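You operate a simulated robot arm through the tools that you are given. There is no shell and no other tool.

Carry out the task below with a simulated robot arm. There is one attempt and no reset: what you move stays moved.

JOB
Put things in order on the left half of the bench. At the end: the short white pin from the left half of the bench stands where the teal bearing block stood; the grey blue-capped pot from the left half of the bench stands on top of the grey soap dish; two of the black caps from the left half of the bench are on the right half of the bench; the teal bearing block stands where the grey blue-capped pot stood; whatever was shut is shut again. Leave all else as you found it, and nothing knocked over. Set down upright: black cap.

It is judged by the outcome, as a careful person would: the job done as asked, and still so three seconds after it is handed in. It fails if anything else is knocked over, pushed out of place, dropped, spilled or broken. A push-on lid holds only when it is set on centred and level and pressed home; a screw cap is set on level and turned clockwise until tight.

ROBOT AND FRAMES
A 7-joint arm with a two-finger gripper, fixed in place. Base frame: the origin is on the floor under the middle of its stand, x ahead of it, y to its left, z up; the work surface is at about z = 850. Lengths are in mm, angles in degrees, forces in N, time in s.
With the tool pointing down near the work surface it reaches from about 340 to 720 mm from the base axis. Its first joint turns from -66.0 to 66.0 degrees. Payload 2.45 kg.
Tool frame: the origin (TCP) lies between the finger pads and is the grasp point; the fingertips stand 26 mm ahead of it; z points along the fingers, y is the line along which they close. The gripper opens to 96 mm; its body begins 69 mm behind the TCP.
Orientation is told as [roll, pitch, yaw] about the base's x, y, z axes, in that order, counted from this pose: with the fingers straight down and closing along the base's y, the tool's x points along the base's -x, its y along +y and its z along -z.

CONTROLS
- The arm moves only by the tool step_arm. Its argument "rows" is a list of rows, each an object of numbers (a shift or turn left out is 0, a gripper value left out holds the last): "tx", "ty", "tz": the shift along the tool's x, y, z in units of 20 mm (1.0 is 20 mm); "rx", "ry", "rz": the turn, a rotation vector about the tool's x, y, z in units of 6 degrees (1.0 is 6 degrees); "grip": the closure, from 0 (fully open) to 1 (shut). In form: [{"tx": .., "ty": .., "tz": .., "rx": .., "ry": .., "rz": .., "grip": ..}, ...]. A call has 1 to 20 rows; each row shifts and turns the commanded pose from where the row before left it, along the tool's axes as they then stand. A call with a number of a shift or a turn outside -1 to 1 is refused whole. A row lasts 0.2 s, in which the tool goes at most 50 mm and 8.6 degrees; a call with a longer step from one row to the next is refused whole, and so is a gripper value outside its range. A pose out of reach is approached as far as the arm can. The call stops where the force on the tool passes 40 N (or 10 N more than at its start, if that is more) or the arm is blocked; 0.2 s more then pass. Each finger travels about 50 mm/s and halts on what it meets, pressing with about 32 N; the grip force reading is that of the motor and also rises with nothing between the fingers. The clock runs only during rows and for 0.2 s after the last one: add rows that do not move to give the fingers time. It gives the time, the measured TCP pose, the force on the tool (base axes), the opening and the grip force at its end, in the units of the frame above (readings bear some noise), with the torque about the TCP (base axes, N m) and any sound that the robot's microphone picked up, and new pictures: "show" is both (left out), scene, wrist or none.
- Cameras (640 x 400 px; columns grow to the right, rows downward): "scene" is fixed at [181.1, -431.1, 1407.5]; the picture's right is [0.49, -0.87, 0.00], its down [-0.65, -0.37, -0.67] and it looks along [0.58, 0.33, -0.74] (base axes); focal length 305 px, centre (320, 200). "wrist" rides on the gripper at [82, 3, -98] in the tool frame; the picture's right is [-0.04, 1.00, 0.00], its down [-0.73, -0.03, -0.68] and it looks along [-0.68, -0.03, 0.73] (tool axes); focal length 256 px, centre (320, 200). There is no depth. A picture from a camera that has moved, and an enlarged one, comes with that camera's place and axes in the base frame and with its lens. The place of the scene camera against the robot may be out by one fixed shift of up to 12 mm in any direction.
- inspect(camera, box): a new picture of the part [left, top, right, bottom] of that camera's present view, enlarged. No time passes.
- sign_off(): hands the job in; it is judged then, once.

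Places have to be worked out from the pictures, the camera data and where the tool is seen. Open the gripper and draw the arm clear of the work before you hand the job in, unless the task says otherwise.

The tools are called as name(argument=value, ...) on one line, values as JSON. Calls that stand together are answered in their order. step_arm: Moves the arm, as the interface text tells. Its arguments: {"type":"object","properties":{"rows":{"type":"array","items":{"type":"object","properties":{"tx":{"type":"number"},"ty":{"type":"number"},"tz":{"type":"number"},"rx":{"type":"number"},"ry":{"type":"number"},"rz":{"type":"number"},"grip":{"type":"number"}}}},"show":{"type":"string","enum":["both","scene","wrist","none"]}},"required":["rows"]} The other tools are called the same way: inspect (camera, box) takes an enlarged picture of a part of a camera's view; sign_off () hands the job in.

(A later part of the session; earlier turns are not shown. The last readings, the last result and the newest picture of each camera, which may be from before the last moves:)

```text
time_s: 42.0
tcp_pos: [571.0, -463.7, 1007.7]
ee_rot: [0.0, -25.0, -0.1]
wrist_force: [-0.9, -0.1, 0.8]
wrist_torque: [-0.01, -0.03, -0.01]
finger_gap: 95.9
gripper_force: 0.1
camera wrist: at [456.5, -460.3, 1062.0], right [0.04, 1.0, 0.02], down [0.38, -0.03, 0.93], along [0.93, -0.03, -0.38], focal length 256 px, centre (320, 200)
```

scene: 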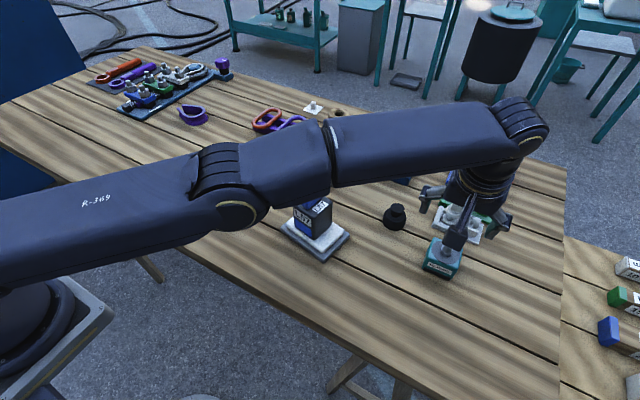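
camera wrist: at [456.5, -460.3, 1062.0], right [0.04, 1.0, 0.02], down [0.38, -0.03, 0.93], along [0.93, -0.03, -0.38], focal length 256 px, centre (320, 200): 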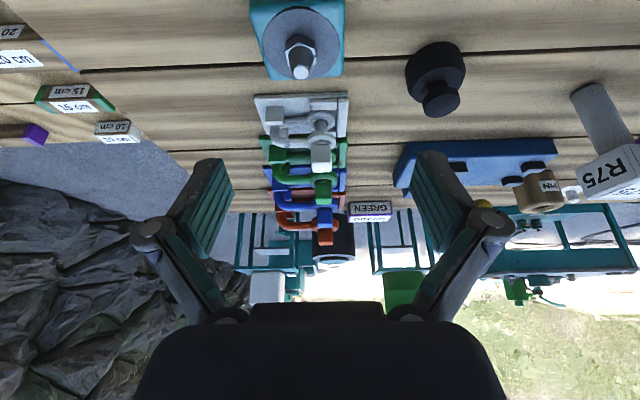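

Now I'll correct the lateral and forward offset and come down to z ≈ 950, then verify alignment with the block.

step_arm(rows=[{"tx": 0.193, "ty": -0.18, "tz": 0.787}, {"tx": 0.193, "ty": -0.18, "tz": 0.787}, {"tx": 0.193, "ty": -0.18, "tz": 0.787}, {}, {}])

inspect(camera="wrist", box=[200, 0, 440, 150])

```text
time_s: 43.2
tcp_pos: [579.9, -471.6, 959.9]
ee_rot: [0.1, -25.1, 0.0]
wrist_force: [0.5, 0.4, -1.1]
wrist_torque: [-0.04, 0.0, 0.01]
finger_gap: 96.2
gripper_force: 0.0
camera wrist: at [465.9, -469.5, 1014.2], right [0.04, 1.0, 0.02], down [0.38, -0.03, 0.93], along [0.93, -0.03, -0.38], focal length 256 px, centre (320, 200)
```

scene: 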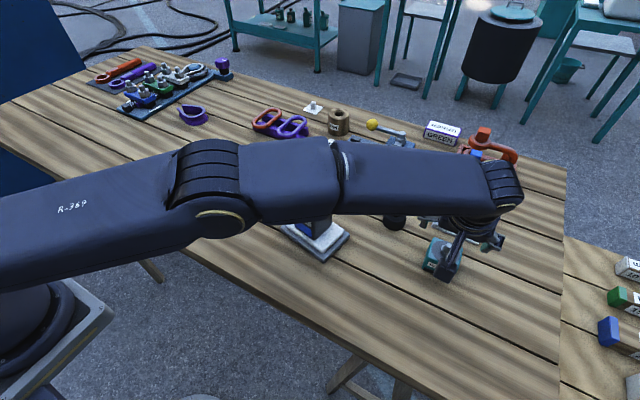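
wrist: 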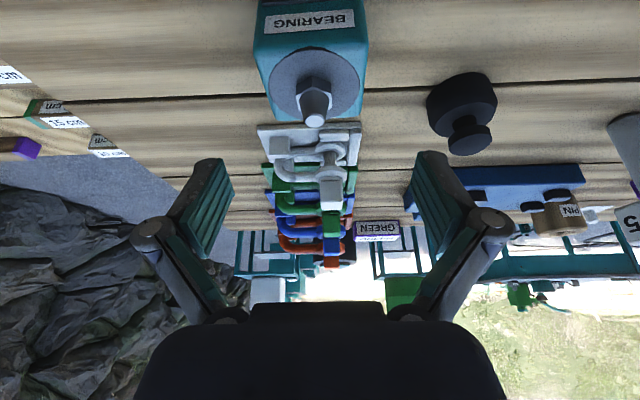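

```text
2.67 times, centred on (320, 75) of wrist
camera zoom: at [465.9, -469.5, 1014.2], right [0.04, 1.0, 0.02], down [0.38, -0.03, 0.93], along [0.93, -0.03, -0.38], focal length 683 px, centre (320, 533)
```

zoom: 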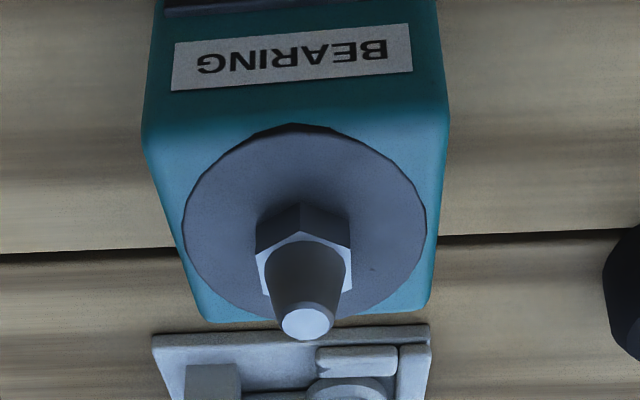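

The block centre reads (579, −475). I'll make a small y correction and descend to z ≈ 885.

step_arm(rows=[{"tx": 0.4125, "ty": -0.0425, "tz": 0.855}, {"tx": 0.4125, "ty": -0.0425, "tz": 0.855}, {"tx": 0.4125, "ty": -0.0425, "tz": 0.855}, {"tx": 0.39, "ty": -0.0425, "tz": 0.8}, {}, {}])

```text
time_s: 44.6
tcp_pos: [580.1, -476.8, 886.3]
ee_rot: [-0.1, -25.1, 0.0]
wrist_force: [-0.5, 0.1, -0.8]
wrist_torque: [-0.02, 0.02, 0.02]
finger_gap: 96.0
gripper_force: 0.0
camera wrist: at [465.0, -474.7, 939.9], right [0.04, 1.0, 0.02], down [0.38, -0.03, 0.93], along [0.93, -0.03, -0.38], focal length 256 px, centre (320, 200)
```

scene: 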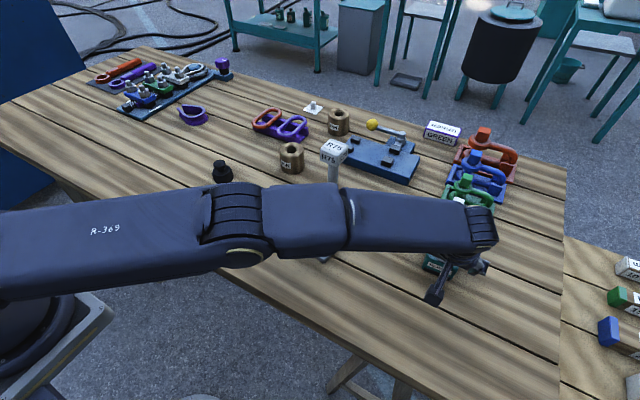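
wrist: 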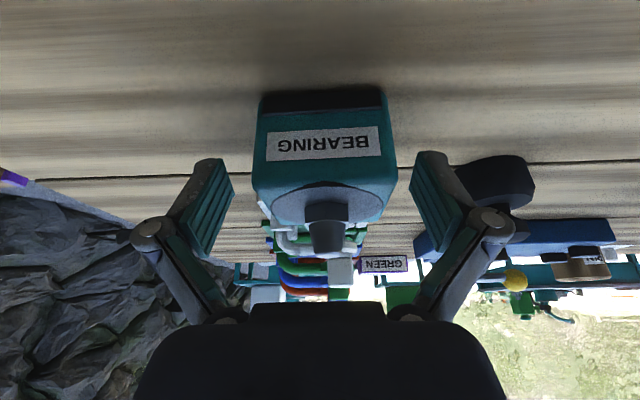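

The block is between the fingers, offset about 2 mm toward +y. I'll correct that and close.

step_arm(rows=[{"ty": 0.09}, {}, {"grip": 0.55}, {"grip": 0.55}, {"grip": 0.55}, {"grip": 0.55}, {"grip": 0.55}], show="wrist")

```text
time_s: 46.2
tcp_pos: [579.6, -476.0, 885.6]
ee_rot: [0.0, -25.0, 0.0]
wrist_force: [0.6, 3.3, 2.2]
wrist_torque: [-0.09, 0.09, 0.05]
finger_gap: 59.9
gripper_force: 31.6
camera wrist: at [465.1, -472.6, 940.1], right [0.04, 1.0, 0.02], down [0.38, -0.03, 0.93], along [0.93, -0.03, -0.38], focal length 256 px, centre (320, 200)
```

wrist: 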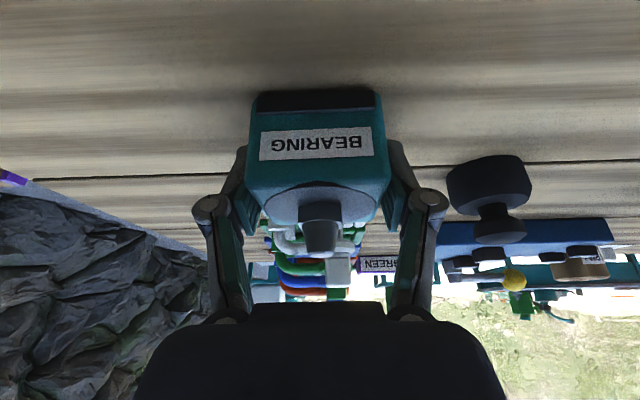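

Gripped at 59.9 mm. I'll lift 50 mm vertically, keeping the tilt, and carry the block to L57's original spot at (444, −435.5).

step_arm(rows=[{"tx": -0.1, "tz": -0.2}, {"tx": -0.352, "tz": -0.755}, {"tx": -0.352, "tz": -0.755}, {"tx": -0.252, "tz": -0.555}, {}], show="wrist")

step_arm(rows=[{"tx": 0.768, "ty": 0.253, "tz": -0.358}, {"tx": 0.768, "ty": 0.253, "tz": -0.358}, {"tx": 0.768, "ty": 0.253, "tz": -0.358}, {"tx": 0.768, "ty": 0.253, "tz": -0.358}, {"tx": 0.768, "ty": 0.253, "tz": -0.358}, {"tx": 0.768, "ty": 0.253, "tz": -0.358}, {"tx": 0.768, "ty": 0.253, "tz": -0.358}, {"tx": 0.768, "ty": 0.253, "tz": -0.358}, {}])

```text
time_s: 47.4
tcp_pos: [578.1, -476.8, 935.4]
ee_rot: [0.0, -24.9, 0.0]
wrist_force: [-0.4, -0.2, -5.6]
wrist_torque: [0.01, 0.0, 0.02]
finger_gap: 59.7
gripper_force: 32.6
camera wrist: at [464.0, -472.3, 989.4], right [0.04, 1.0, 0.02], down [0.38, -0.03, 0.93], along [0.92, -0.03, -0.38], focal length 256 px, centre (320, 200)
```

wrist: 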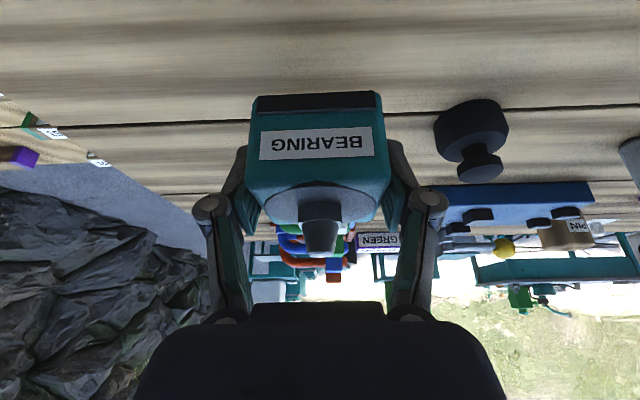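

```text
time_s: 49.4
tcp_pos: [444.6, -435.8, 934.6]
ee_rot: [0.1, -25.0, 0.0]
wrist_force: [-0.1, -0.1, -5.0]
wrist_torque: [0.0, 0.0, 0.01]
finger_gap: 59.5
gripper_force: 31.8
camera wrist: at [329.0, -432.3, 989.0], right [0.04, 1.0, 0.02], down [0.38, -0.03, 0.93], along [0.93, -0.03, -0.38], focal length 256 px, centre (320, 200)
```

scene: 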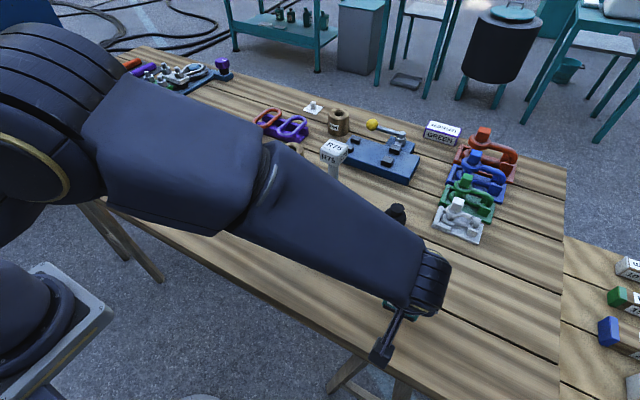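
wrist: 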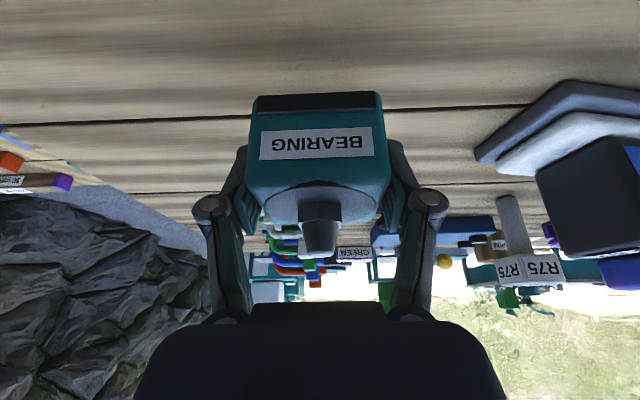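

The block is over L57's original spot. I'll lower it to just above the table, then go in fine steps.

step_arm(rows=[{"tx": 0.31, "tz": 0.664}, {"tx": 0.31, "tz": 0.664}, {"tx": 0.31, "tz": 0.664}, {}], show="none")

step_arm(rows=[{"tx": 0.0423, "tz": 0.0906}, {}], show="none")

step_arm(rows=[{"tx": 0.0423, "tz": 0.0906}, {}], show="wrist")

```text
time_s: 50.4
tcp_pos: [442.1, -435.2, 891.5]
ee_rot: [0.0, -25.0, 0.0]
wrist_force: [-0.2, 0.1, -5.1]
wrist_torque: [0.01, -0.01, 0.02]
finger_gap: 59.6
gripper_force: 32.0
```

```text
time_s: 51.0
tcp_pos: [442.7, -435.6, 890.3]
ee_rot: [-0.1, -24.9, 0.0]
wrist_force: [-0.6, 0.7, -4.8]
wrist_torque: [-0.01, -0.01, -0.02]
finger_gap: 59.8
gripper_force: 32.4
```

```text
time_s: 51.6
tcp_pos: [443.2, -434.9, 888.3]
ee_rot: [-0.1, -25.0, 0.0]
wrist_force: [0.3, 0.4, -5.0]
wrist_torque: [0.0, 0.0, 0.02]
finger_gap: 59.8
gripper_force: 32.5
camera wrist: at [328.7, -431.7, 941.6], right [0.04, 1.0, 0.02], down [0.38, -0.03, 0.93], along [0.93, -0.03, -0.38], focal length 256 px, centre (320, 200)
```

wrist: 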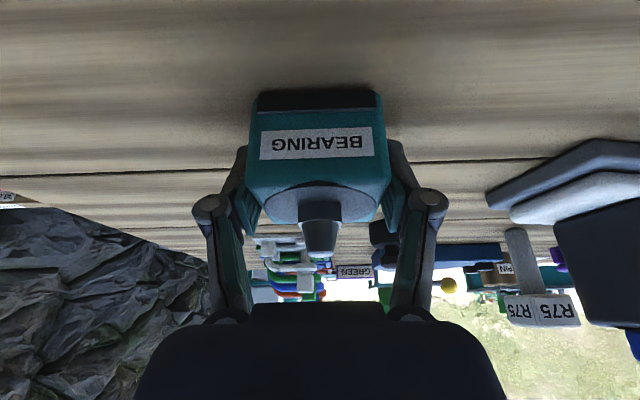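

step_arm(rows=[{"tx": 0.03, "tz": 0.065}, {}], show="none")

step_arm(rows=[{"tx": 0.02, "tz": 0.045}, {}], show="none")

```text
time_s: 52.2
tcp_pos: [442.6, -433.8, 886.6]
ee_rot: [0.0, -24.9, -0.1]
wrist_force: [-0.4, 0.2, -5.0]
wrist_torque: [-0.02, -0.04, -0.04]
finger_gap: 59.6
gripper_force: 31.7
```

```text
time_s: 52.8
tcp_pos: [443.4, -434.6, 885.6]
ee_rot: [-0.1, -25.1, 0.0]
wrist_force: [-4.2, 1.4, 5.0]
wrist_torque: [-0.31, 0.36, -0.12]
finger_gap: 59.7
gripper_force: 31.9
```

Contact at z ≈ 885.6, the same height as at pick-up. I'll release and back off along the tool axis.

step_arm(rows=[{"grip": 0.36}, {"grip": 0.3}, {"grip": 0.2}, {"grip": 0.1}, {"grip": 0.0}, {}, {}], show="wrist")

step_arm(rows=[{"tz": -0.5}, {"tz": -0.9}, {"tz": -0.9}, {"tz": -0.9}, {"tz": -0.9}, {"tz": -0.9}, {"tz": -0.9}, {}])

```text
time_s: 54.4
tcp_pos: [442.4, -433.7, 885.1]
ee_rot: [-0.1, -25.0, 0.0]
wrist_force: [-0.2, 0.5, 0.3]
wrist_torque: [-0.01, 0.01, 0.0]
finger_gap: 96.0
gripper_force: 0.0
camera wrist: at [328.8, -431.0, 939.6], right [0.04, 1.0, 0.02], down [0.38, -0.03, 0.93], along [0.93, -0.03, -0.38], focal length 256 px, centre (320, 200)
```

wrist: 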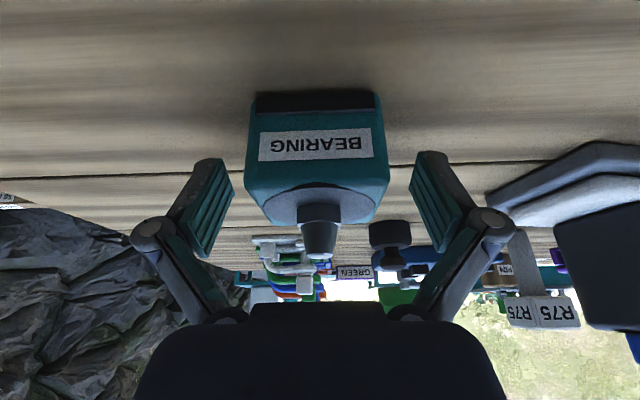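

```text
time_s: 56.2
tcp_pos: [392.9, -435.8, 993.0]
ee_rot: [-0.1, -25.0, 0.1]
wrist_force: [-0.5, -0.5, -0.3]
wrist_torque: [0.02, 0.01, 0.02]
finger_gap: 96.1
gripper_force: 0.1
camera wrist: at [277.9, -431.3, 1046.2], right [0.04, 1.0, 0.02], down [0.38, -0.03, 0.93], along [0.93, -0.03, -0.38], focal length 256 px, centre (320, 200)
```

scene: 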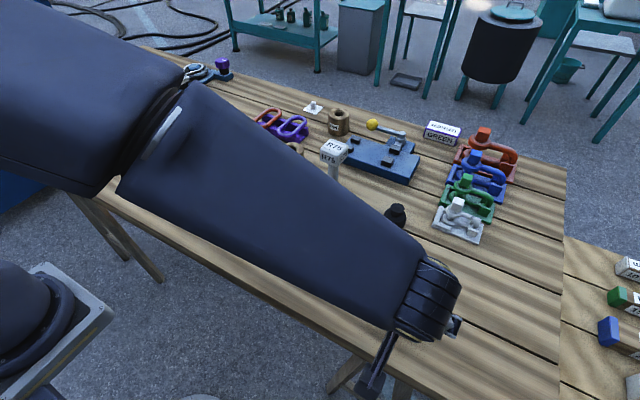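
wrist: 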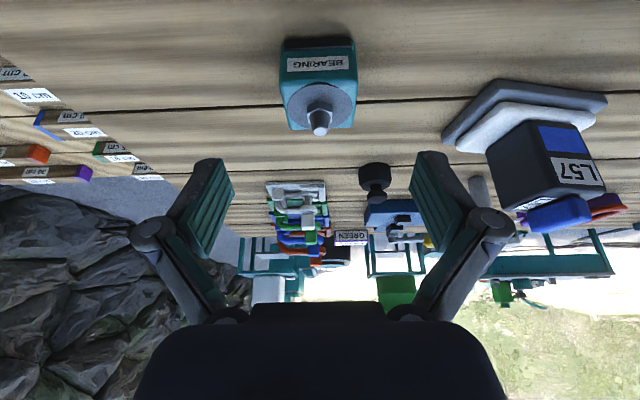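

The bearing block now stands where the pot stood. Before handling the pin I'll zoom in once more on R75 and the tiny stud at the far edge, to be sure of the identification.

inspect(camera="scene", box=[295, 92, 335, 122])

inspect(camera="scene", box=[310, 130, 360, 190])

inspect(camera="scene", box=[420, 110, 560, 250])

```text
13.33 times, centred on (315, 107) of scene
camera zoom: at [181.1, -431.1, 1407.5], right [0.49, -0.87, 0.0], down [-0.65, -0.37, -0.67], along [0.58, 0.33, -0.74], focal length 4063 px, centre (387, 1440)
```

zoom: 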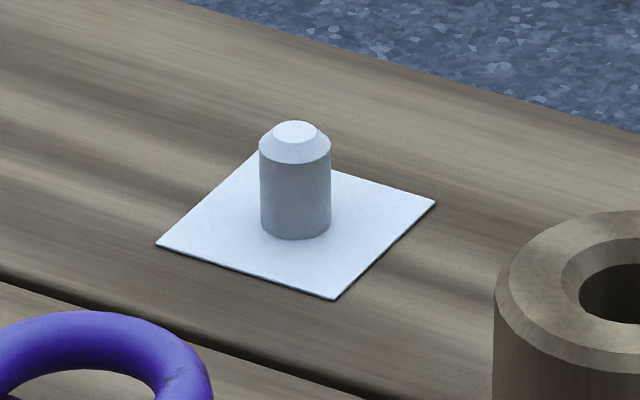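

```text
6.67 times, centred on (335, 160) of scene
camera zoom: at [181.1, -431.1, 1407.5], right [0.49, -0.87, 0.0], down [-0.65, -0.37, -0.67], along [0.58, 0.33, -0.74], focal length 2032 px, centre (220, 467)
```

zoom: 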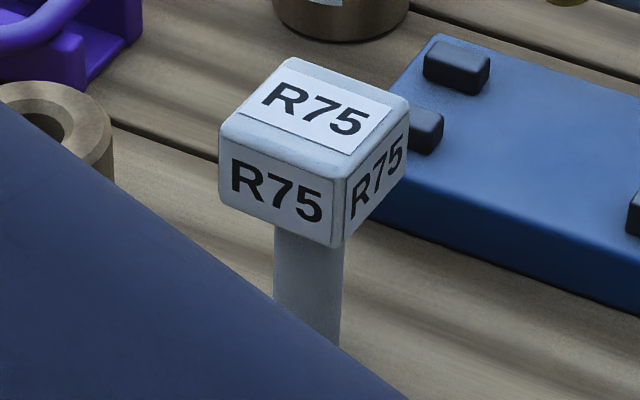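

```text
2.86 times, centred on (490, 180) of scene
camera zoom: at [181.1, -431.1, 1407.5], right [0.49, -0.87, 0.0], down [-0.65, -0.37, -0.67], along [0.58, 0.33, -0.74], focal length 871 px, centre (-166, 257)
```

zoom: 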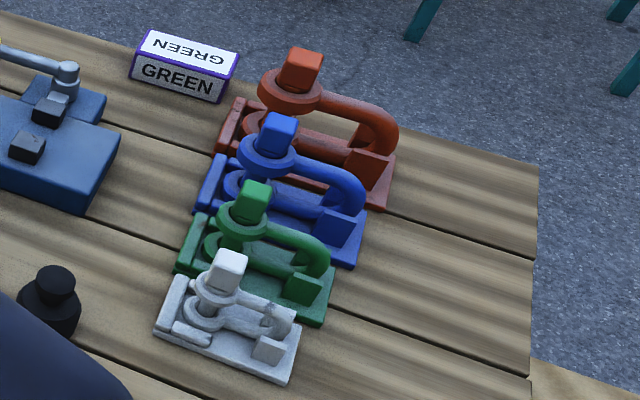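

The far stud is a plain white dowel, so I need to know whether it could be reached before settling on R75. I'll raise the arm and swing it to the middle at a safe height for a reach test.

step_arm(rows=[{"tx": -0.242, "ty": 1, "tz": -0.182}, {"tx": -0.242, "ty": 1, "tz": -0.182}, {"tx": -0.242, "ty": 1, "tz": -0.182}, {"tx": -0.242, "ty": 1, "tz": -0.182}, {"tx": -0.242, "ty": 1, "tz": -0.182}, {"tx": -0.242, "ty": 1, "tz": -0.182}, {"tx": -0.242, "ty": 1, "tz": -0.182}, {"tx": -0.242, "ty": 1, "tz": -0.182}, {"tx": -0.242, "ty": 1, "tz": -0.182}, {"tx": -0.242, "ty": 1, "tz": -0.182}, {"tx": -0.242, "ty": 1, "tz": -0.182}, {"tx": -0.242, "ty": 1, "tz": -0.182}, {"tx": -0.242, "ty": 1, "tz": -0.182}, {"tx": -0.242, "ty": 1, "tz": -0.182}, {"tx": -0.242, "ty": 1, "tz": -0.182}, {"tx": -0.242, "ty": 1, "tz": -0.182}, {"tx": -0.242, "ty": 1, "tz": -0.182}, {"tx": -0.242, "ty": 1, "tz": -0.182}, {"tx": -0.242, "ty": 1, "tz": -0.182}, {"tx": -0.242, "ty": 1, "tz": -0.182}])

```text
time_s: 60.4
tcp_pos: [449.1, -35.3, 1098.2]
ee_rot: [0.0, -25.1, -0.2]
wrist_force: [-0.3, 0.4, 0.1]
wrist_torque: [-0.01, -0.01, 0.01]
finger_gap: 95.9
gripper_force: 0.0
camera wrist: at [335.1, -31.9, 1152.2], right [0.04, 1.0, 0.02], down [0.38, -0.03, 0.93], along [0.93, -0.03, -0.38], focal length 256 px, centre (320, 200)
```

scene: 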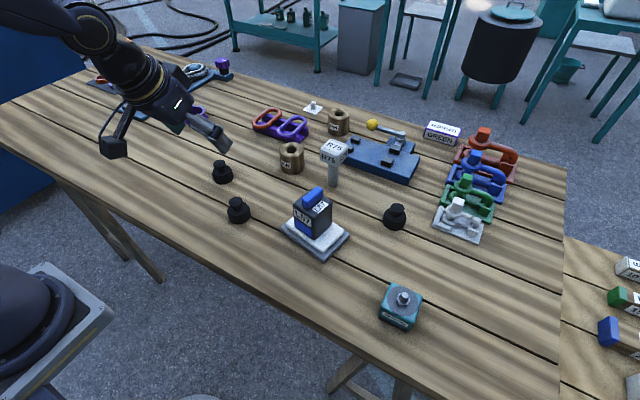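
wrist: 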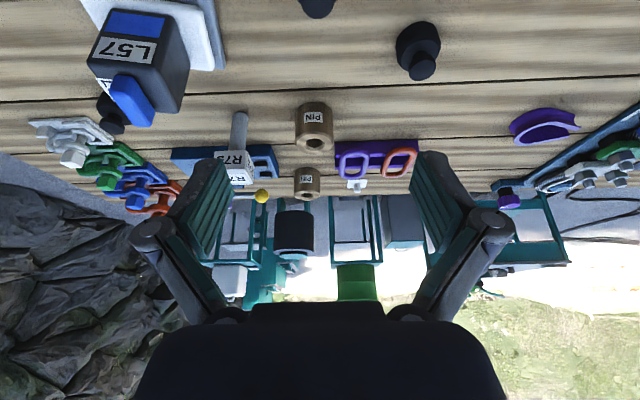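

From here the whole layout is clear. I'll tilt the tool further, to about 60° outward, and push forward at a safe height to see how far the arm can reach.

step_arm(rows=[{"ry": -0.972}, {"ry": -0.972}, {"ry": -0.972}, {"ry": -0.972}, {"ry": -0.972}, {"ry": -0.972}, {"tx": -0.2, "ty": 0.8, "tz": 0.9}, {"tx": -0.2, "ty": 0.8, "tz": 0.9}, {"tx": -0.2, "ty": 0.8, "tz": 0.9}, {"tx": -0.3, "tz": 0.95}, {"tx": -0.3, "tz": 0.95}, {"tx": -0.3, "tz": 0.95}, {"tx": -0.5, "tz": 0.866}, {"tx": -0.5, "tz": 0.866}, {"tx": -0.5, "tz": 0.866}, {"tx": -0.5, "tz": 0.866}, {}])

```text
time_s: 64.0
tcp_pos: [689.7, 2.9, 1095.6]
ee_rot: [-0.1, -60.1, 0.1]
wrist_force: [0.8, -0.2, -0.3]
wrist_torque: [-0.02, -0.01, -0.04]
finger_gap: 95.9
gripper_force: 0.0
out of reach, approached as far as the arm can: row 4, 5, 6
camera wrist: at [565.6, 5.3, 1074.4], right [0.02, 1.0, 0.03], down [-0.22, -0.03, 0.97], along [0.98, -0.03, 0.22], focal length 256 px, centre (320, 200)
```

scene: 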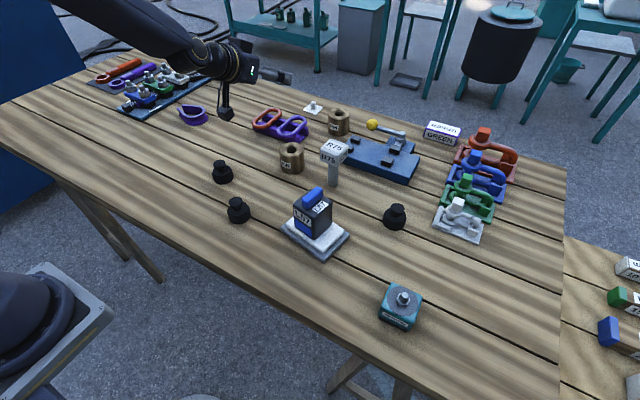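
wrist: 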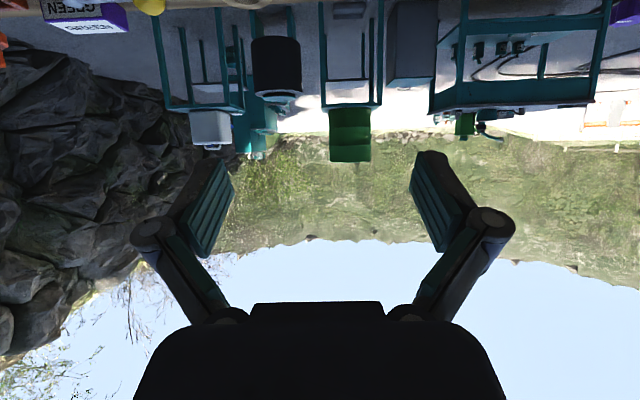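

Still within reach here at x = 690. I'll continue forward and slightly down to find the limit.

step_arm(rows=[{"tx": -0.057, "tz": 0.949}, {"tx": -0.057, "tz": 0.949}, {"tx": -0.057, "tz": 0.949}, {"tx": -0.057, "tz": 0.949}, {"tx": -0.057, "tz": 0.949}, {"tx": -0.057, "tz": 0.949}, {"tx": -0.057, "tz": 0.949}, {"tx": -0.057, "tz": 0.949}, {"tx": -0.057, "tz": 0.949}, {"tx": -0.057, "tz": 0.949}, {}])

```text
time_s: 66.4
tcp_pos: [858.3, 4.6, 1011.5]
ee_rot: [-0.1, -60.0, -0.1]
wrist_force: [0.0, -0.4, -0.1]
wrist_torque: [0.0, 0.02, 0.02]
finger_gap: 95.9
gripper_force: 0.0
camera wrist: at [733.7, 6.7, 989.3], right [0.02, 1.0, 0.03], down [-0.22, -0.03, 0.97], along [0.98, -0.03, 0.22], focal length 256 px, centre (320, 200)
```

scene: 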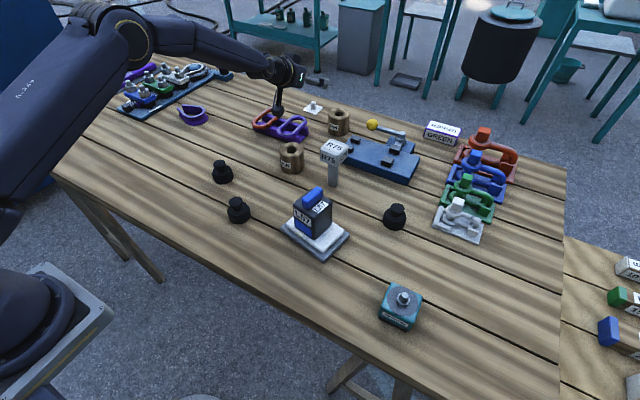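
wrist: 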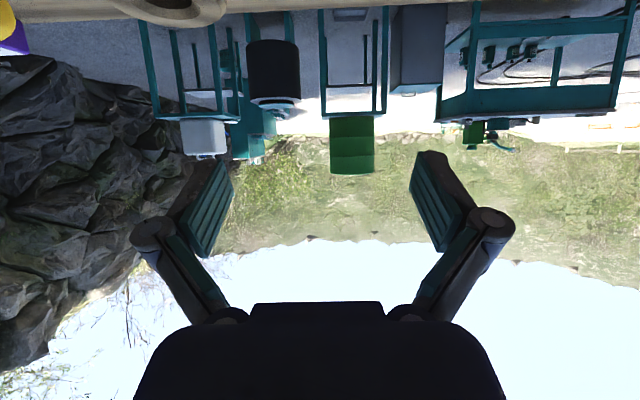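

step_arm(rows=[{"tx": -0.425, "tz": 0.736}, {"tx": -0.425, "tz": 0.736}, {"tx": -0.425, "tz": 0.736}, {"tx": -0.425, "tz": 0.736}, {"tx": -0.425, "tz": 0.736}, {"tx": -0.425, "tz": 0.736}, {}], show="scene")

```text
time_s: 68.0
tcp_pos: [918.7, 3.4, 1011.0]
ee_rot: [0.0, -60.0, -0.1]
wrist_force: [0.1, 0.7, 0.6]
wrist_torque: [0.03, 0.03, -0.01]
finger_gap: 96.1
gripper_force: 0.0
out of reach, approached as far as the arm can: row 4, 5, 6
```

scene: 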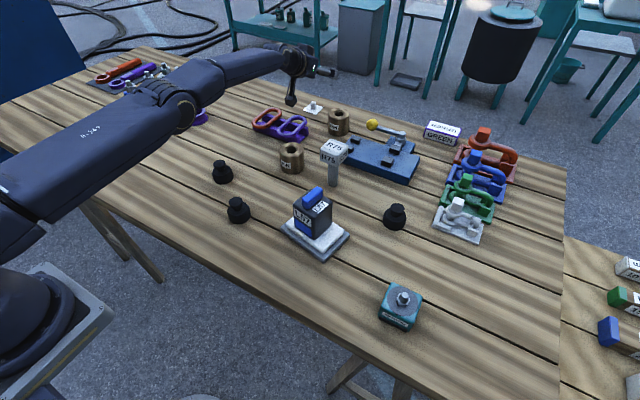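

With 60° of tilt the limit is x ≈ 919, so the dowel at about 966 is beyond practical reach. R75 is therefore the only white pin that can be moved, and I'll retract and bring the tool back upright.

step_arm(rows=[{"tx": 0.057, "tz": -0.949}, {"tx": 0.057, "tz": -0.949}, {"tx": 0.057, "tz": -0.949}, {"tx": 0.057, "tz": -0.949}, {"tx": 0.057, "tz": -0.949}, {"tx": 0.057, "tz": -0.949}, {"tx": 0.057, "tz": -0.949}, {"tx": 0.057, "tz": -0.949}, {"tx": 0.057, "tz": -0.949}, {"tx": 0.057, "tz": -0.949}, {"tx": 0.057, "tz": -0.949}, {"tx": 0.057, "tz": -0.949}, {"tx": 0.6, "tz": -0.7, "ry": 0.8}, {"tx": 0.6, "tz": -0.7, "ry": 0.8}, {"tx": 0.6, "tz": -0.7, "ry": 0.8}, {"tx": 0.6, "tz": -0.7, "ry": 0.8}, {"tx": 0.6, "tz": -0.7, "ry": 0.8}, {"tx": 0.6, "tz": -0.7, "ry": 0.8}, {"tx": 0.6, "tz": -0.7, "ry": 0.8}, {"tx": 0.6, "tz": -0.7, "ry": 0.8}], show="scene")

```text
time_s: 72.2
tcp_pos: [571.1, 2.8, 1130.0]
ee_rot: [-0.1, -21.5, 0.0]
wrist_force: [-0.2, 0.7, 0.3]
wrist_torque: [-0.02, 0.01, 0.0]
finger_gap: 95.6
gripper_force: 0.0
```

scene: 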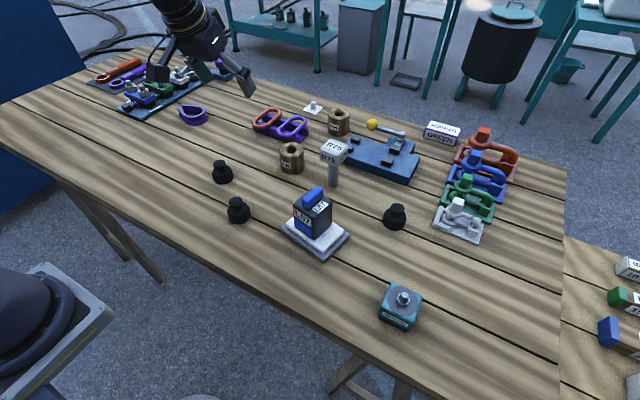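

step_arm(rows=[{"ry": 0.896}, {"ry": 0.896}, {"ry": 0.896}, {"ry": 0.896}, {"tx": 0.283, "ty": -0.989, "tz": 0.389}, {"tx": 0.283, "ty": -0.989, "tz": 0.389}, {"tx": 0.283, "ty": -0.989, "tz": 0.389}, {"tx": 0.283, "ty": -0.989, "tz": 0.389}, {"tx": 0.283, "ty": -0.989, "tz": 0.389}, {"tx": 0.283, "ty": -0.989, "tz": 0.389}, {"tx": 0.283, "ty": -0.989, "tz": 0.389}, {"tx": 0.283, "ty": -0.989, "tz": 0.389}, {"tx": 0.283, "ty": -0.989, "tz": 0.389}, {}])

inspect(camera="wrist", box=[230, 120, 430, 300])

```text
time_s: 75.2
tcp_pos: [519.5, -175.2, 1060.3]
ee_rot: [0.0, -0.1, -0.1]
wrist_force: [-0.4, -0.7, -0.3]
wrist_torque: [0.01, -0.02, 0.02]
finger_gap: 96.2
gripper_force: 0.1
camera wrist: at [437.6, -172.2, 1157.9], right [0.04, 1.0, 0.0], down [0.73, -0.03, 0.68], along [0.68, -0.03, -0.73], focal length 256 px, centre (320, 200)
```

scene: 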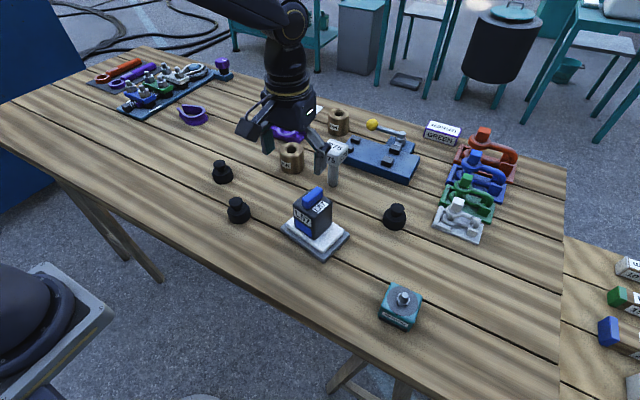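
wrist: 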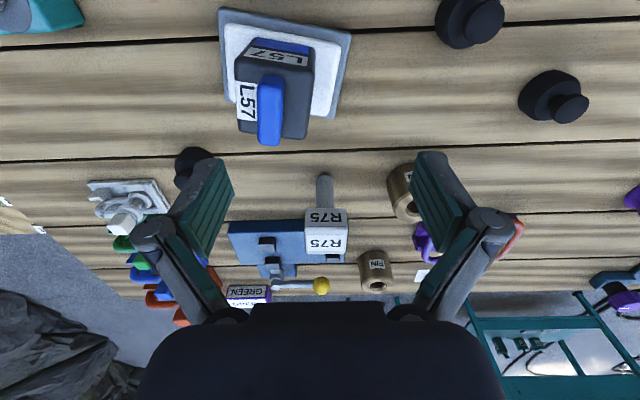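

```text
2.22 times, centred on (330, 210) of wrist
camera zoom: at [437.6, -172.2, 1157.9], right [0.04, 1.0, 0.0], down [0.73, -0.03, 0.68], along [0.68, -0.03, -0.73], focal length 569 px, centre (298, 178)
```

zoom: 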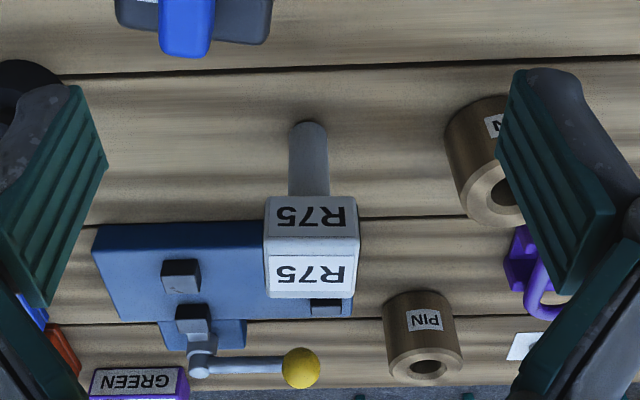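

R75 measures as a 26 mm stem based at (685.7, −176), with a head about 50×50 mm spanning z ≈ 934–967 and yaw about −2°. I'll align, tilt 20° outward to suit the later placement, open to about 77 mm and move above it.

step_arm(rows=[{"rz": 0.36, "grip": 0.2}, {"ry": -0.8333}, {"ry": -0.8333}, {"ry": -0.8333}, {"ry": -0.8334}, {"tx": -0.791, "ty": 0.032, "tz": 0.524}, {"tx": -0.791, "ty": 0.032, "tz": 0.524}, {"tx": -0.791, "ty": 0.032, "tz": 0.524}, {"tx": -0.791, "ty": 0.032, "tz": 0.524}, {"tx": -0.791, "ty": 0.032, "tz": 0.524}, {"tx": -0.791, "ty": 0.032, "tz": 0.524}, {"tx": -0.791, "ty": 0.032, "tz": 0.524}, {"tx": -0.791, "ty": 0.032, "tz": 0.524}, {"tx": -0.791, "ty": 0.032, "tz": 0.524}, {}])

inspect(camera="wrist", box=[230, 0, 430, 200])

```text
time_s: 78.4
tcp_pos: [684.8, -176.5, 1018.9]
ee_rot: [-0.1, -20.1, -2.2]
wrist_force: [0.0, 0.2, -0.3]
wrist_torque: [-0.04, 0.01, -0.02]
finger_gap: 76.8
gripper_force: 0.0
camera wrist: at [575.4, -170.1, 1083.1], right [0.08, 1.0, 0.01], down [0.45, -0.05, 0.89], along [0.89, -0.06, -0.46], focal length 256 px, centre (320, 200)
```

scene: 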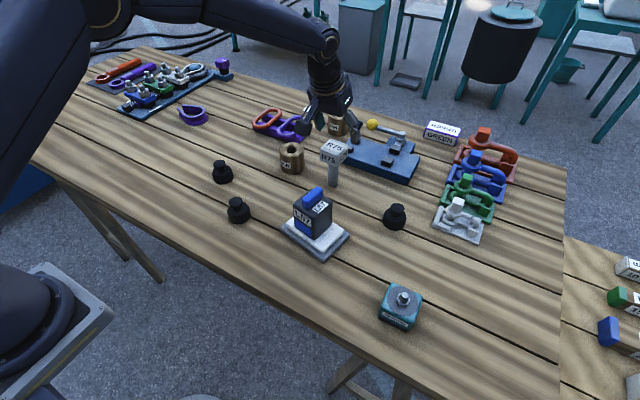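
wrist: 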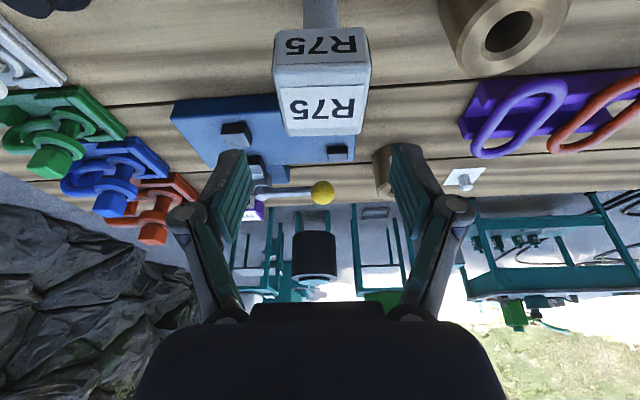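

```text
2.00 times, centred on (330, 100) of wrist
camera zoom: at [575.4, -170.1, 1083.1], right [0.08, 1.0, 0.01], down [0.45, -0.05, 0.89], along [0.89, -0.06, -0.46], focal length 512 px, centre (300, 400)
```

zoom: 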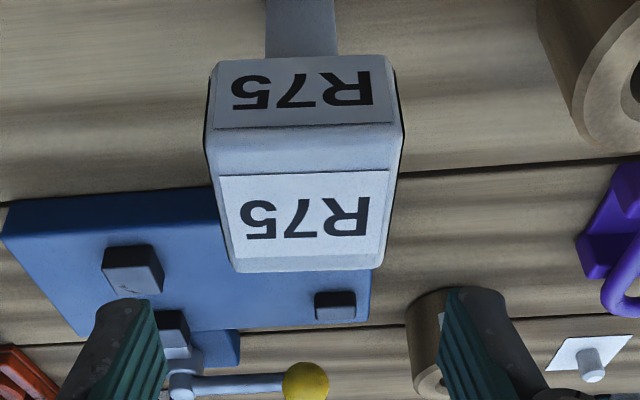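

The head centre is confirmed at (683.5, −175.6). I'll descend vertically to z ≈ 948 so the pads straddle the head.

step_arm(rows=[{"tx": 0.3125, "ty": 0.012, "tz": 0.83}, {"tx": 0.3125, "ty": 0.012, "tz": 0.83}, {"tx": 0.3125, "ty": 0.012, "tz": 0.83}, {"tx": 0.3125, "ty": 0.012, "tz": 0.83}, {}, {}])

inspect(camera="scene", box=[260, 90, 420, 200])

```text
time_s: 79.8
tcp_pos: [684.7, -176.3, 947.6]
ee_rot: [0.0, -20.1, -2.2]
wrist_force: [-0.3, 0.5, -0.3]
wrist_torque: [-0.01, -0.01, 0.04]
finger_gap: 77.0
gripper_force: 0.0
camera wrist: at [575.3, -167.9, 1011.7], right [0.08, 1.0, 0.01], down [0.45, -0.05, 0.89], along [0.89, -0.06, -0.46], focal length 256 px, centre (320, 200)
```

scene: 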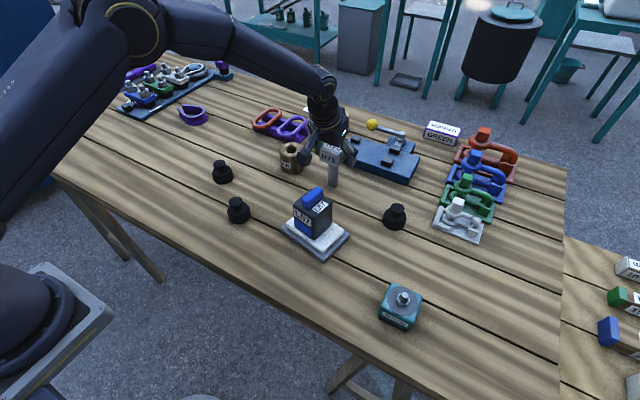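
wrist: 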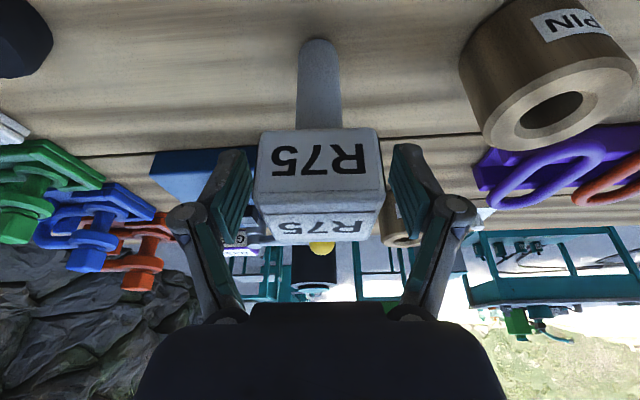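

```text
3.64 times, centred on (340, 145) of scene
camera zoom: at [181.1, -431.1, 1407.5], right [0.49, -0.87, 0.0], down [-0.65, -0.37, -0.67], along [0.58, 0.33, -0.74], focal length 1108 px, centre (247, 400)
```

zoom: 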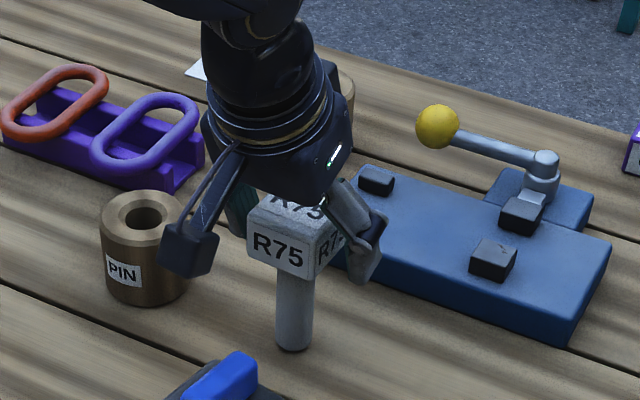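

The head sits centred between the pads, so I'll close the gripper on it.

step_arm(rows=[{"grip": 0.6}, {"grip": 0.6}, {"grip": 0.6}, {"grip": 0.6}, {"grip": 0.6}], show="wrist")

```text
time_s: 81.0
tcp_pos: [685.0, -175.6, 949.2]
ee_rot: [0.0, -20.0, -2.2]
wrist_force: [-0.1, 0.5, 0.9]
wrist_torque: [0.07, 0.08, -0.01]
finger_gap: 49.2
gripper_force: 32.4
camera wrist: at [575.3, -167.9, 1011.9], right [0.08, 1.0, 0.01], down [0.45, -0.05, 0.89], along [0.89, -0.06, -0.46], focal length 256 px, centre (320, 200)
```

wrist: 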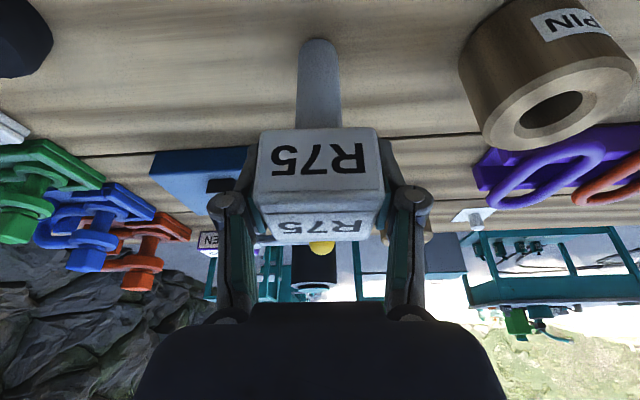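

Gripped at 49.2 mm, with the stem base directly under the TCP. I'll lift 60 mm and carry the pin in two segments, passing clear of the pot and the third cap.

step_arm(rows=[{"tx": -0.1, "tz": -0.275}, {"tx": -0.2565, "tz": -0.705}, {"tx": -0.2565, "tz": -0.705}, {"tx": -0.2565, "tz": -0.705}, {"tx": -0.1565, "tz": -0.43}, {}], show="wrist")

step_arm(rows=[{"tx": 0.464, "ty": -0.765, "tz": -0.169}, {"tx": 0.464, "ty": -0.765, "tz": -0.169}, {"tx": 0.464, "ty": -0.765, "tz": -0.169}, {"tx": 0.464, "ty": -0.765, "tz": -0.169}, {"tx": 0.464, "ty": -0.765, "tz": -0.169}, {"tx": 0.464, "ty": -0.765, "tz": -0.169}, {"tx": 0.464, "ty": -0.765, "tz": -0.169}, {"tx": 0.464, "ty": -0.765, "tz": -0.169}, {"tx": 0.464, "ty": -0.765, "tz": -0.169}, {"tx": 0.464, "ty": -0.765, "tz": -0.169}, {"tx": 0.464, "ty": -0.765, "tz": -0.169}, {}])

```text
time_s: 82.4
tcp_pos: [684.3, -175.1, 1008.1]
ee_rot: [0.0, -20.0, -2.3]
wrist_force: [0.1, -1.0, -5.0]
wrist_torque: [0.0, 0.0, 0.02]
finger_gap: 48.8
gripper_force: 31.6
camera wrist: at [575.9, -168.0, 1071.1], right [0.08, 1.0, 0.01], down [0.46, -0.05, 0.89], along [0.89, -0.06, -0.46], focal length 256 px, centre (320, 200)
```

wrist: 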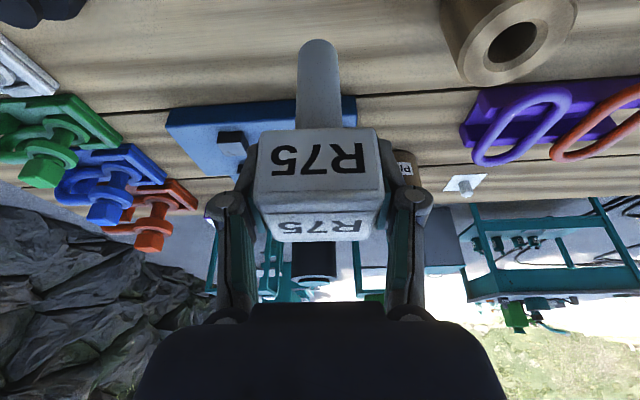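

```text
time_s: 85.0
tcp_pos: [568.5, -339.3, 1008.6]
ee_rot: [0.0, -20.1, -2.2]
wrist_force: [0.8, -0.8, -4.4]
wrist_torque: [0.01, -0.03, 0.01]
finger_gap: 48.9
gripper_force: 31.8
camera wrist: at [458.5, -331.9, 1072.1], right [0.08, 1.0, 0.01], down [0.45, -0.05, 0.89], along [0.89, -0.06, -0.46], focal length 256 px, centre (320, 200)
```

scene: 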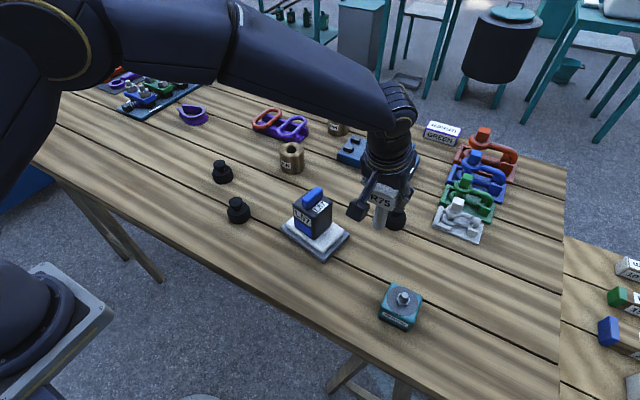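
wrist: 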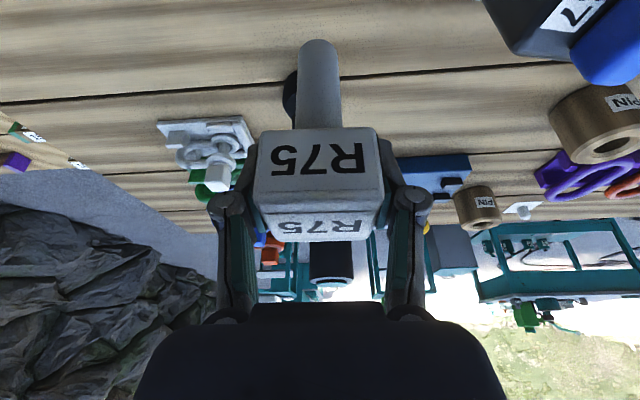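

step_arm(rows=[{"tx": -0.017, "ty": -0.748, "tz": 0.184}, {"tx": -0.017, "ty": -0.748, "tz": 0.184}, {"tx": -0.017, "ty": -0.748, "tz": 0.184}, {"tx": -0.017, "ty": -0.748, "tz": 0.184}, {"tx": -0.017, "ty": -0.748, "tz": 0.184}, {"tx": -0.017, "ty": -0.748, "tz": 0.184}, {"tx": -0.017, "ty": -0.748, "tz": 0.184}, {"tx": -0.017, "ty": -0.748, "tz": 0.184}, {"tx": -0.017, "ty": -0.748, "tz": 0.184}, {}])

```text
time_s: 87.2
tcp_pos: [577.0, -474.8, 977.7]
ee_rot: [0.0, -20.0, -2.3]
wrist_force: [0.1, -0.4, -3.8]
wrist_torque: [0.01, -0.02, 0.0]
finger_gap: 48.9
gripper_force: 31.7
camera wrist: at [468.0, -468.0, 1042.3], right [0.08, 1.0, 0.01], down [0.46, -0.05, 0.89], along [0.89, -0.06, -0.46], focal length 256 px, centre (320, 200)
```

scene: 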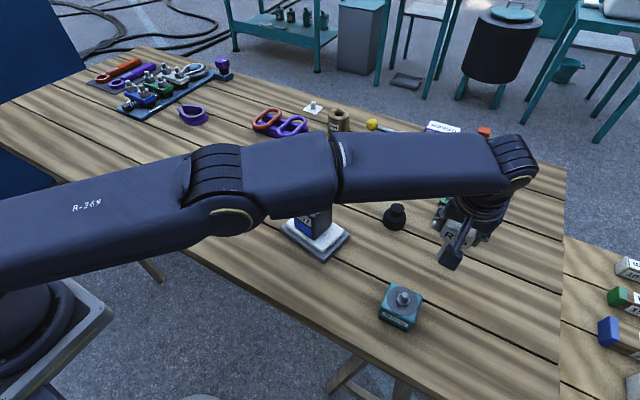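
wrist: 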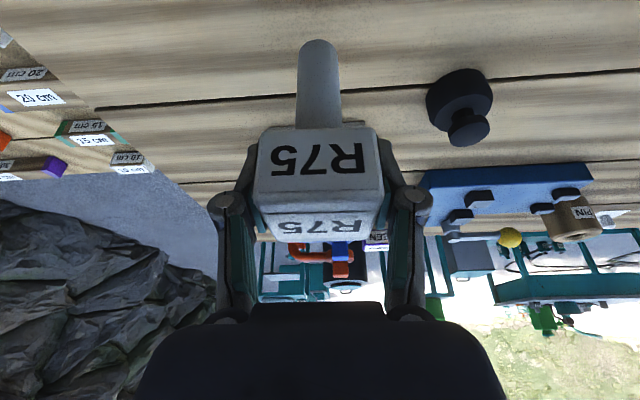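

The pin is over the bearing's old spot. I'll lower to just above the table, then go in fine steps watching for contact.

step_arm(rows=[{"tx": 0.109, "tz": 0.421}, {"tx": 0.109, "tz": 0.421}, {"tx": 0.109, "tz": 0.421}, {}, {}], show="wrist")

step_arm(rows=[{"tx": 0.0257, "tz": 0.0705}, {}], show="none")

step_arm(rows=[{"tx": 0.0257, "tz": 0.0705}, {}], show="none")

```text
time_s: 88.4
tcp_pos: [579.9, -475.3, 953.0]
ee_rot: [0.0, -20.0, -2.3]
wrist_force: [0.5, 0.0, -5.3]
wrist_torque: [0.0, 0.0, 0.04]
finger_gap: 49.1
gripper_force: 31.4
camera wrist: at [470.6, -467.7, 1015.9], right [0.08, 1.0, 0.01], down [0.46, -0.05, 0.89], along [0.89, -0.06, -0.46], focal length 256 px, centre (320, 200)
```

wrist: 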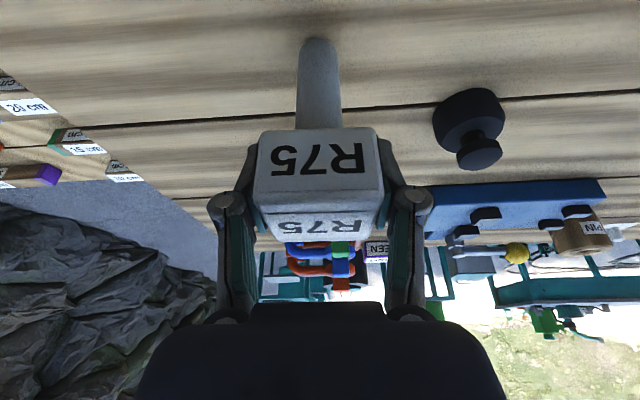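

```text
time_s: 89.0
tcp_pos: [579.4, -476.2, 951.5]
ee_rot: [0.0, -20.0, -2.2]
wrist_force: [0.2, 0.0, -4.9]
wrist_torque: [-0.01, -0.02, -0.01]
finger_gap: 49.0
gripper_force: 31.9
```

```text
time_s: 89.6
tcp_pos: [580.0, -476.8, 948.6]
ee_rot: [0.0, -20.2, -2.2]
wrist_force: [0.2, 0.0, -4.5]
wrist_torque: [0.0, 0.0, 0.02]
finger_gap: 49.1
gripper_force: 32.0
```

step_arm(rows=[{"tx": 0.015, "tz": 0.045}, {}], show="none")

step_arm(rows=[{"tx": 0.015, "tz": 0.045}, {}], show="none")

```text
time_s: 90.2
tcp_pos: [579.5, -475.6, 948.4]
ee_rot: [0.1, -20.1, -2.2]
wrist_force: [-1.1, 0.3, -2.9]
wrist_torque: [0.0, 0.08, -0.01]
finger_gap: 48.7
gripper_force: 32.0
```

```text
time_s: 90.8
tcp_pos: [579.5, -475.6, 949.4]
ee_rot: [0.0, -20.1, -2.1]
wrist_force: [-5.1, 0.9, 8.3]
wrist_torque: [0.14, 0.57, 0.03]
finger_gap: 48.8
gripper_force: 32.0
```

Contact: the vertical force swung to +8 N. I'll ease off half a millimetre to remove the preload, then open gently.

step_arm(rows=[{"tx": -0.0086, "tz": -0.0235}, {}], show="none")

step_arm(rows=[{"grip": 0.47}, {"grip": 0.45}, {"grip": 0.4}, {"grip": 0.35}, {"grip": 0.3}, {"grip": 0.2}, {"grip": 0.1}, {}], show="wrist")

```text
time_s: 91.4
tcp_pos: [579.8, -476.8, 948.8]
ee_rot: [0.0, -20.1, -2.2]
wrist_force: [-4.8, -0.8, 8.4]
wrist_torque: [-0.04, 0.49, 0.01]
finger_gap: 49.3
gripper_force: 32.6
```

```text
time_s: 93.2
tcp_pos: [581.0, -474.6, 947.4]
ee_rot: [0.0, -20.1, -2.1]
wrist_force: [0.1, 0.4, 0.6]
wrist_torque: [-0.01, 0.0, -0.01]
finger_gap: 86.4
gripper_force: 0.0
camera wrist: at [471.6, -468.2, 1011.4], right [0.08, 1.0, 0.01], down [0.45, -0.05, 0.89], along [0.89, -0.06, -0.46], focal length 256 px, centre (320, 200)
```

wrist: 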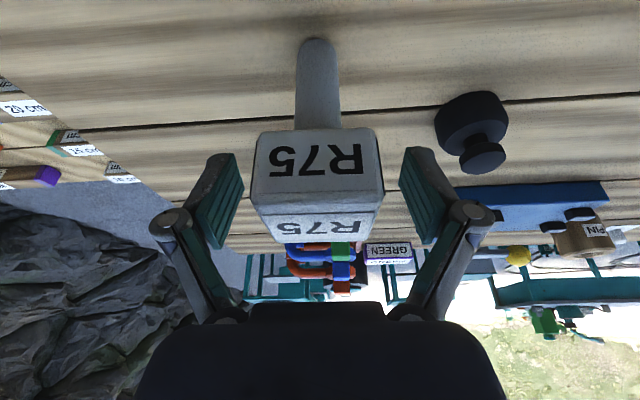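

The pin is released and standing. I'll back off along the tool axis and check.

step_arm(rows=[{"tz": -0.5}, {"tz": -0.8}, {"tz": -0.9}, {"tz": -0.9}, {"tz": -0.9}, {"tz": -0.9}, {}])

```text
time_s: 94.8
tcp_pos: [547.3, -474.7, 1038.2]
ee_rot: [0.0, -20.1, -2.2]
wrist_force: [-0.4, 0.1, -0.5]
wrist_torque: [0.03, 0.0, 0.01]
finger_gap: 86.5
gripper_force: 0.0
camera wrist: at [438.2, -466.7, 1102.1], right [0.08, 1.0, 0.01], down [0.45, -0.05, 0.89], along [0.89, -0.06, -0.46], focal length 256 px, centre (320, 200)
```

scene: 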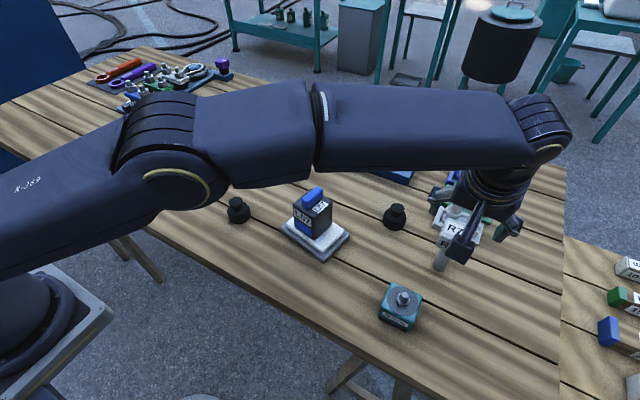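
wrist: 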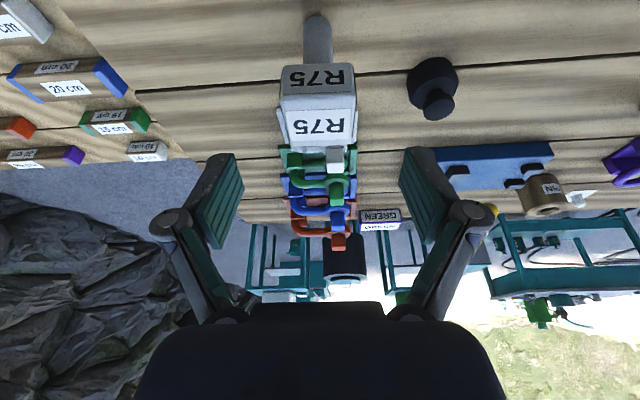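

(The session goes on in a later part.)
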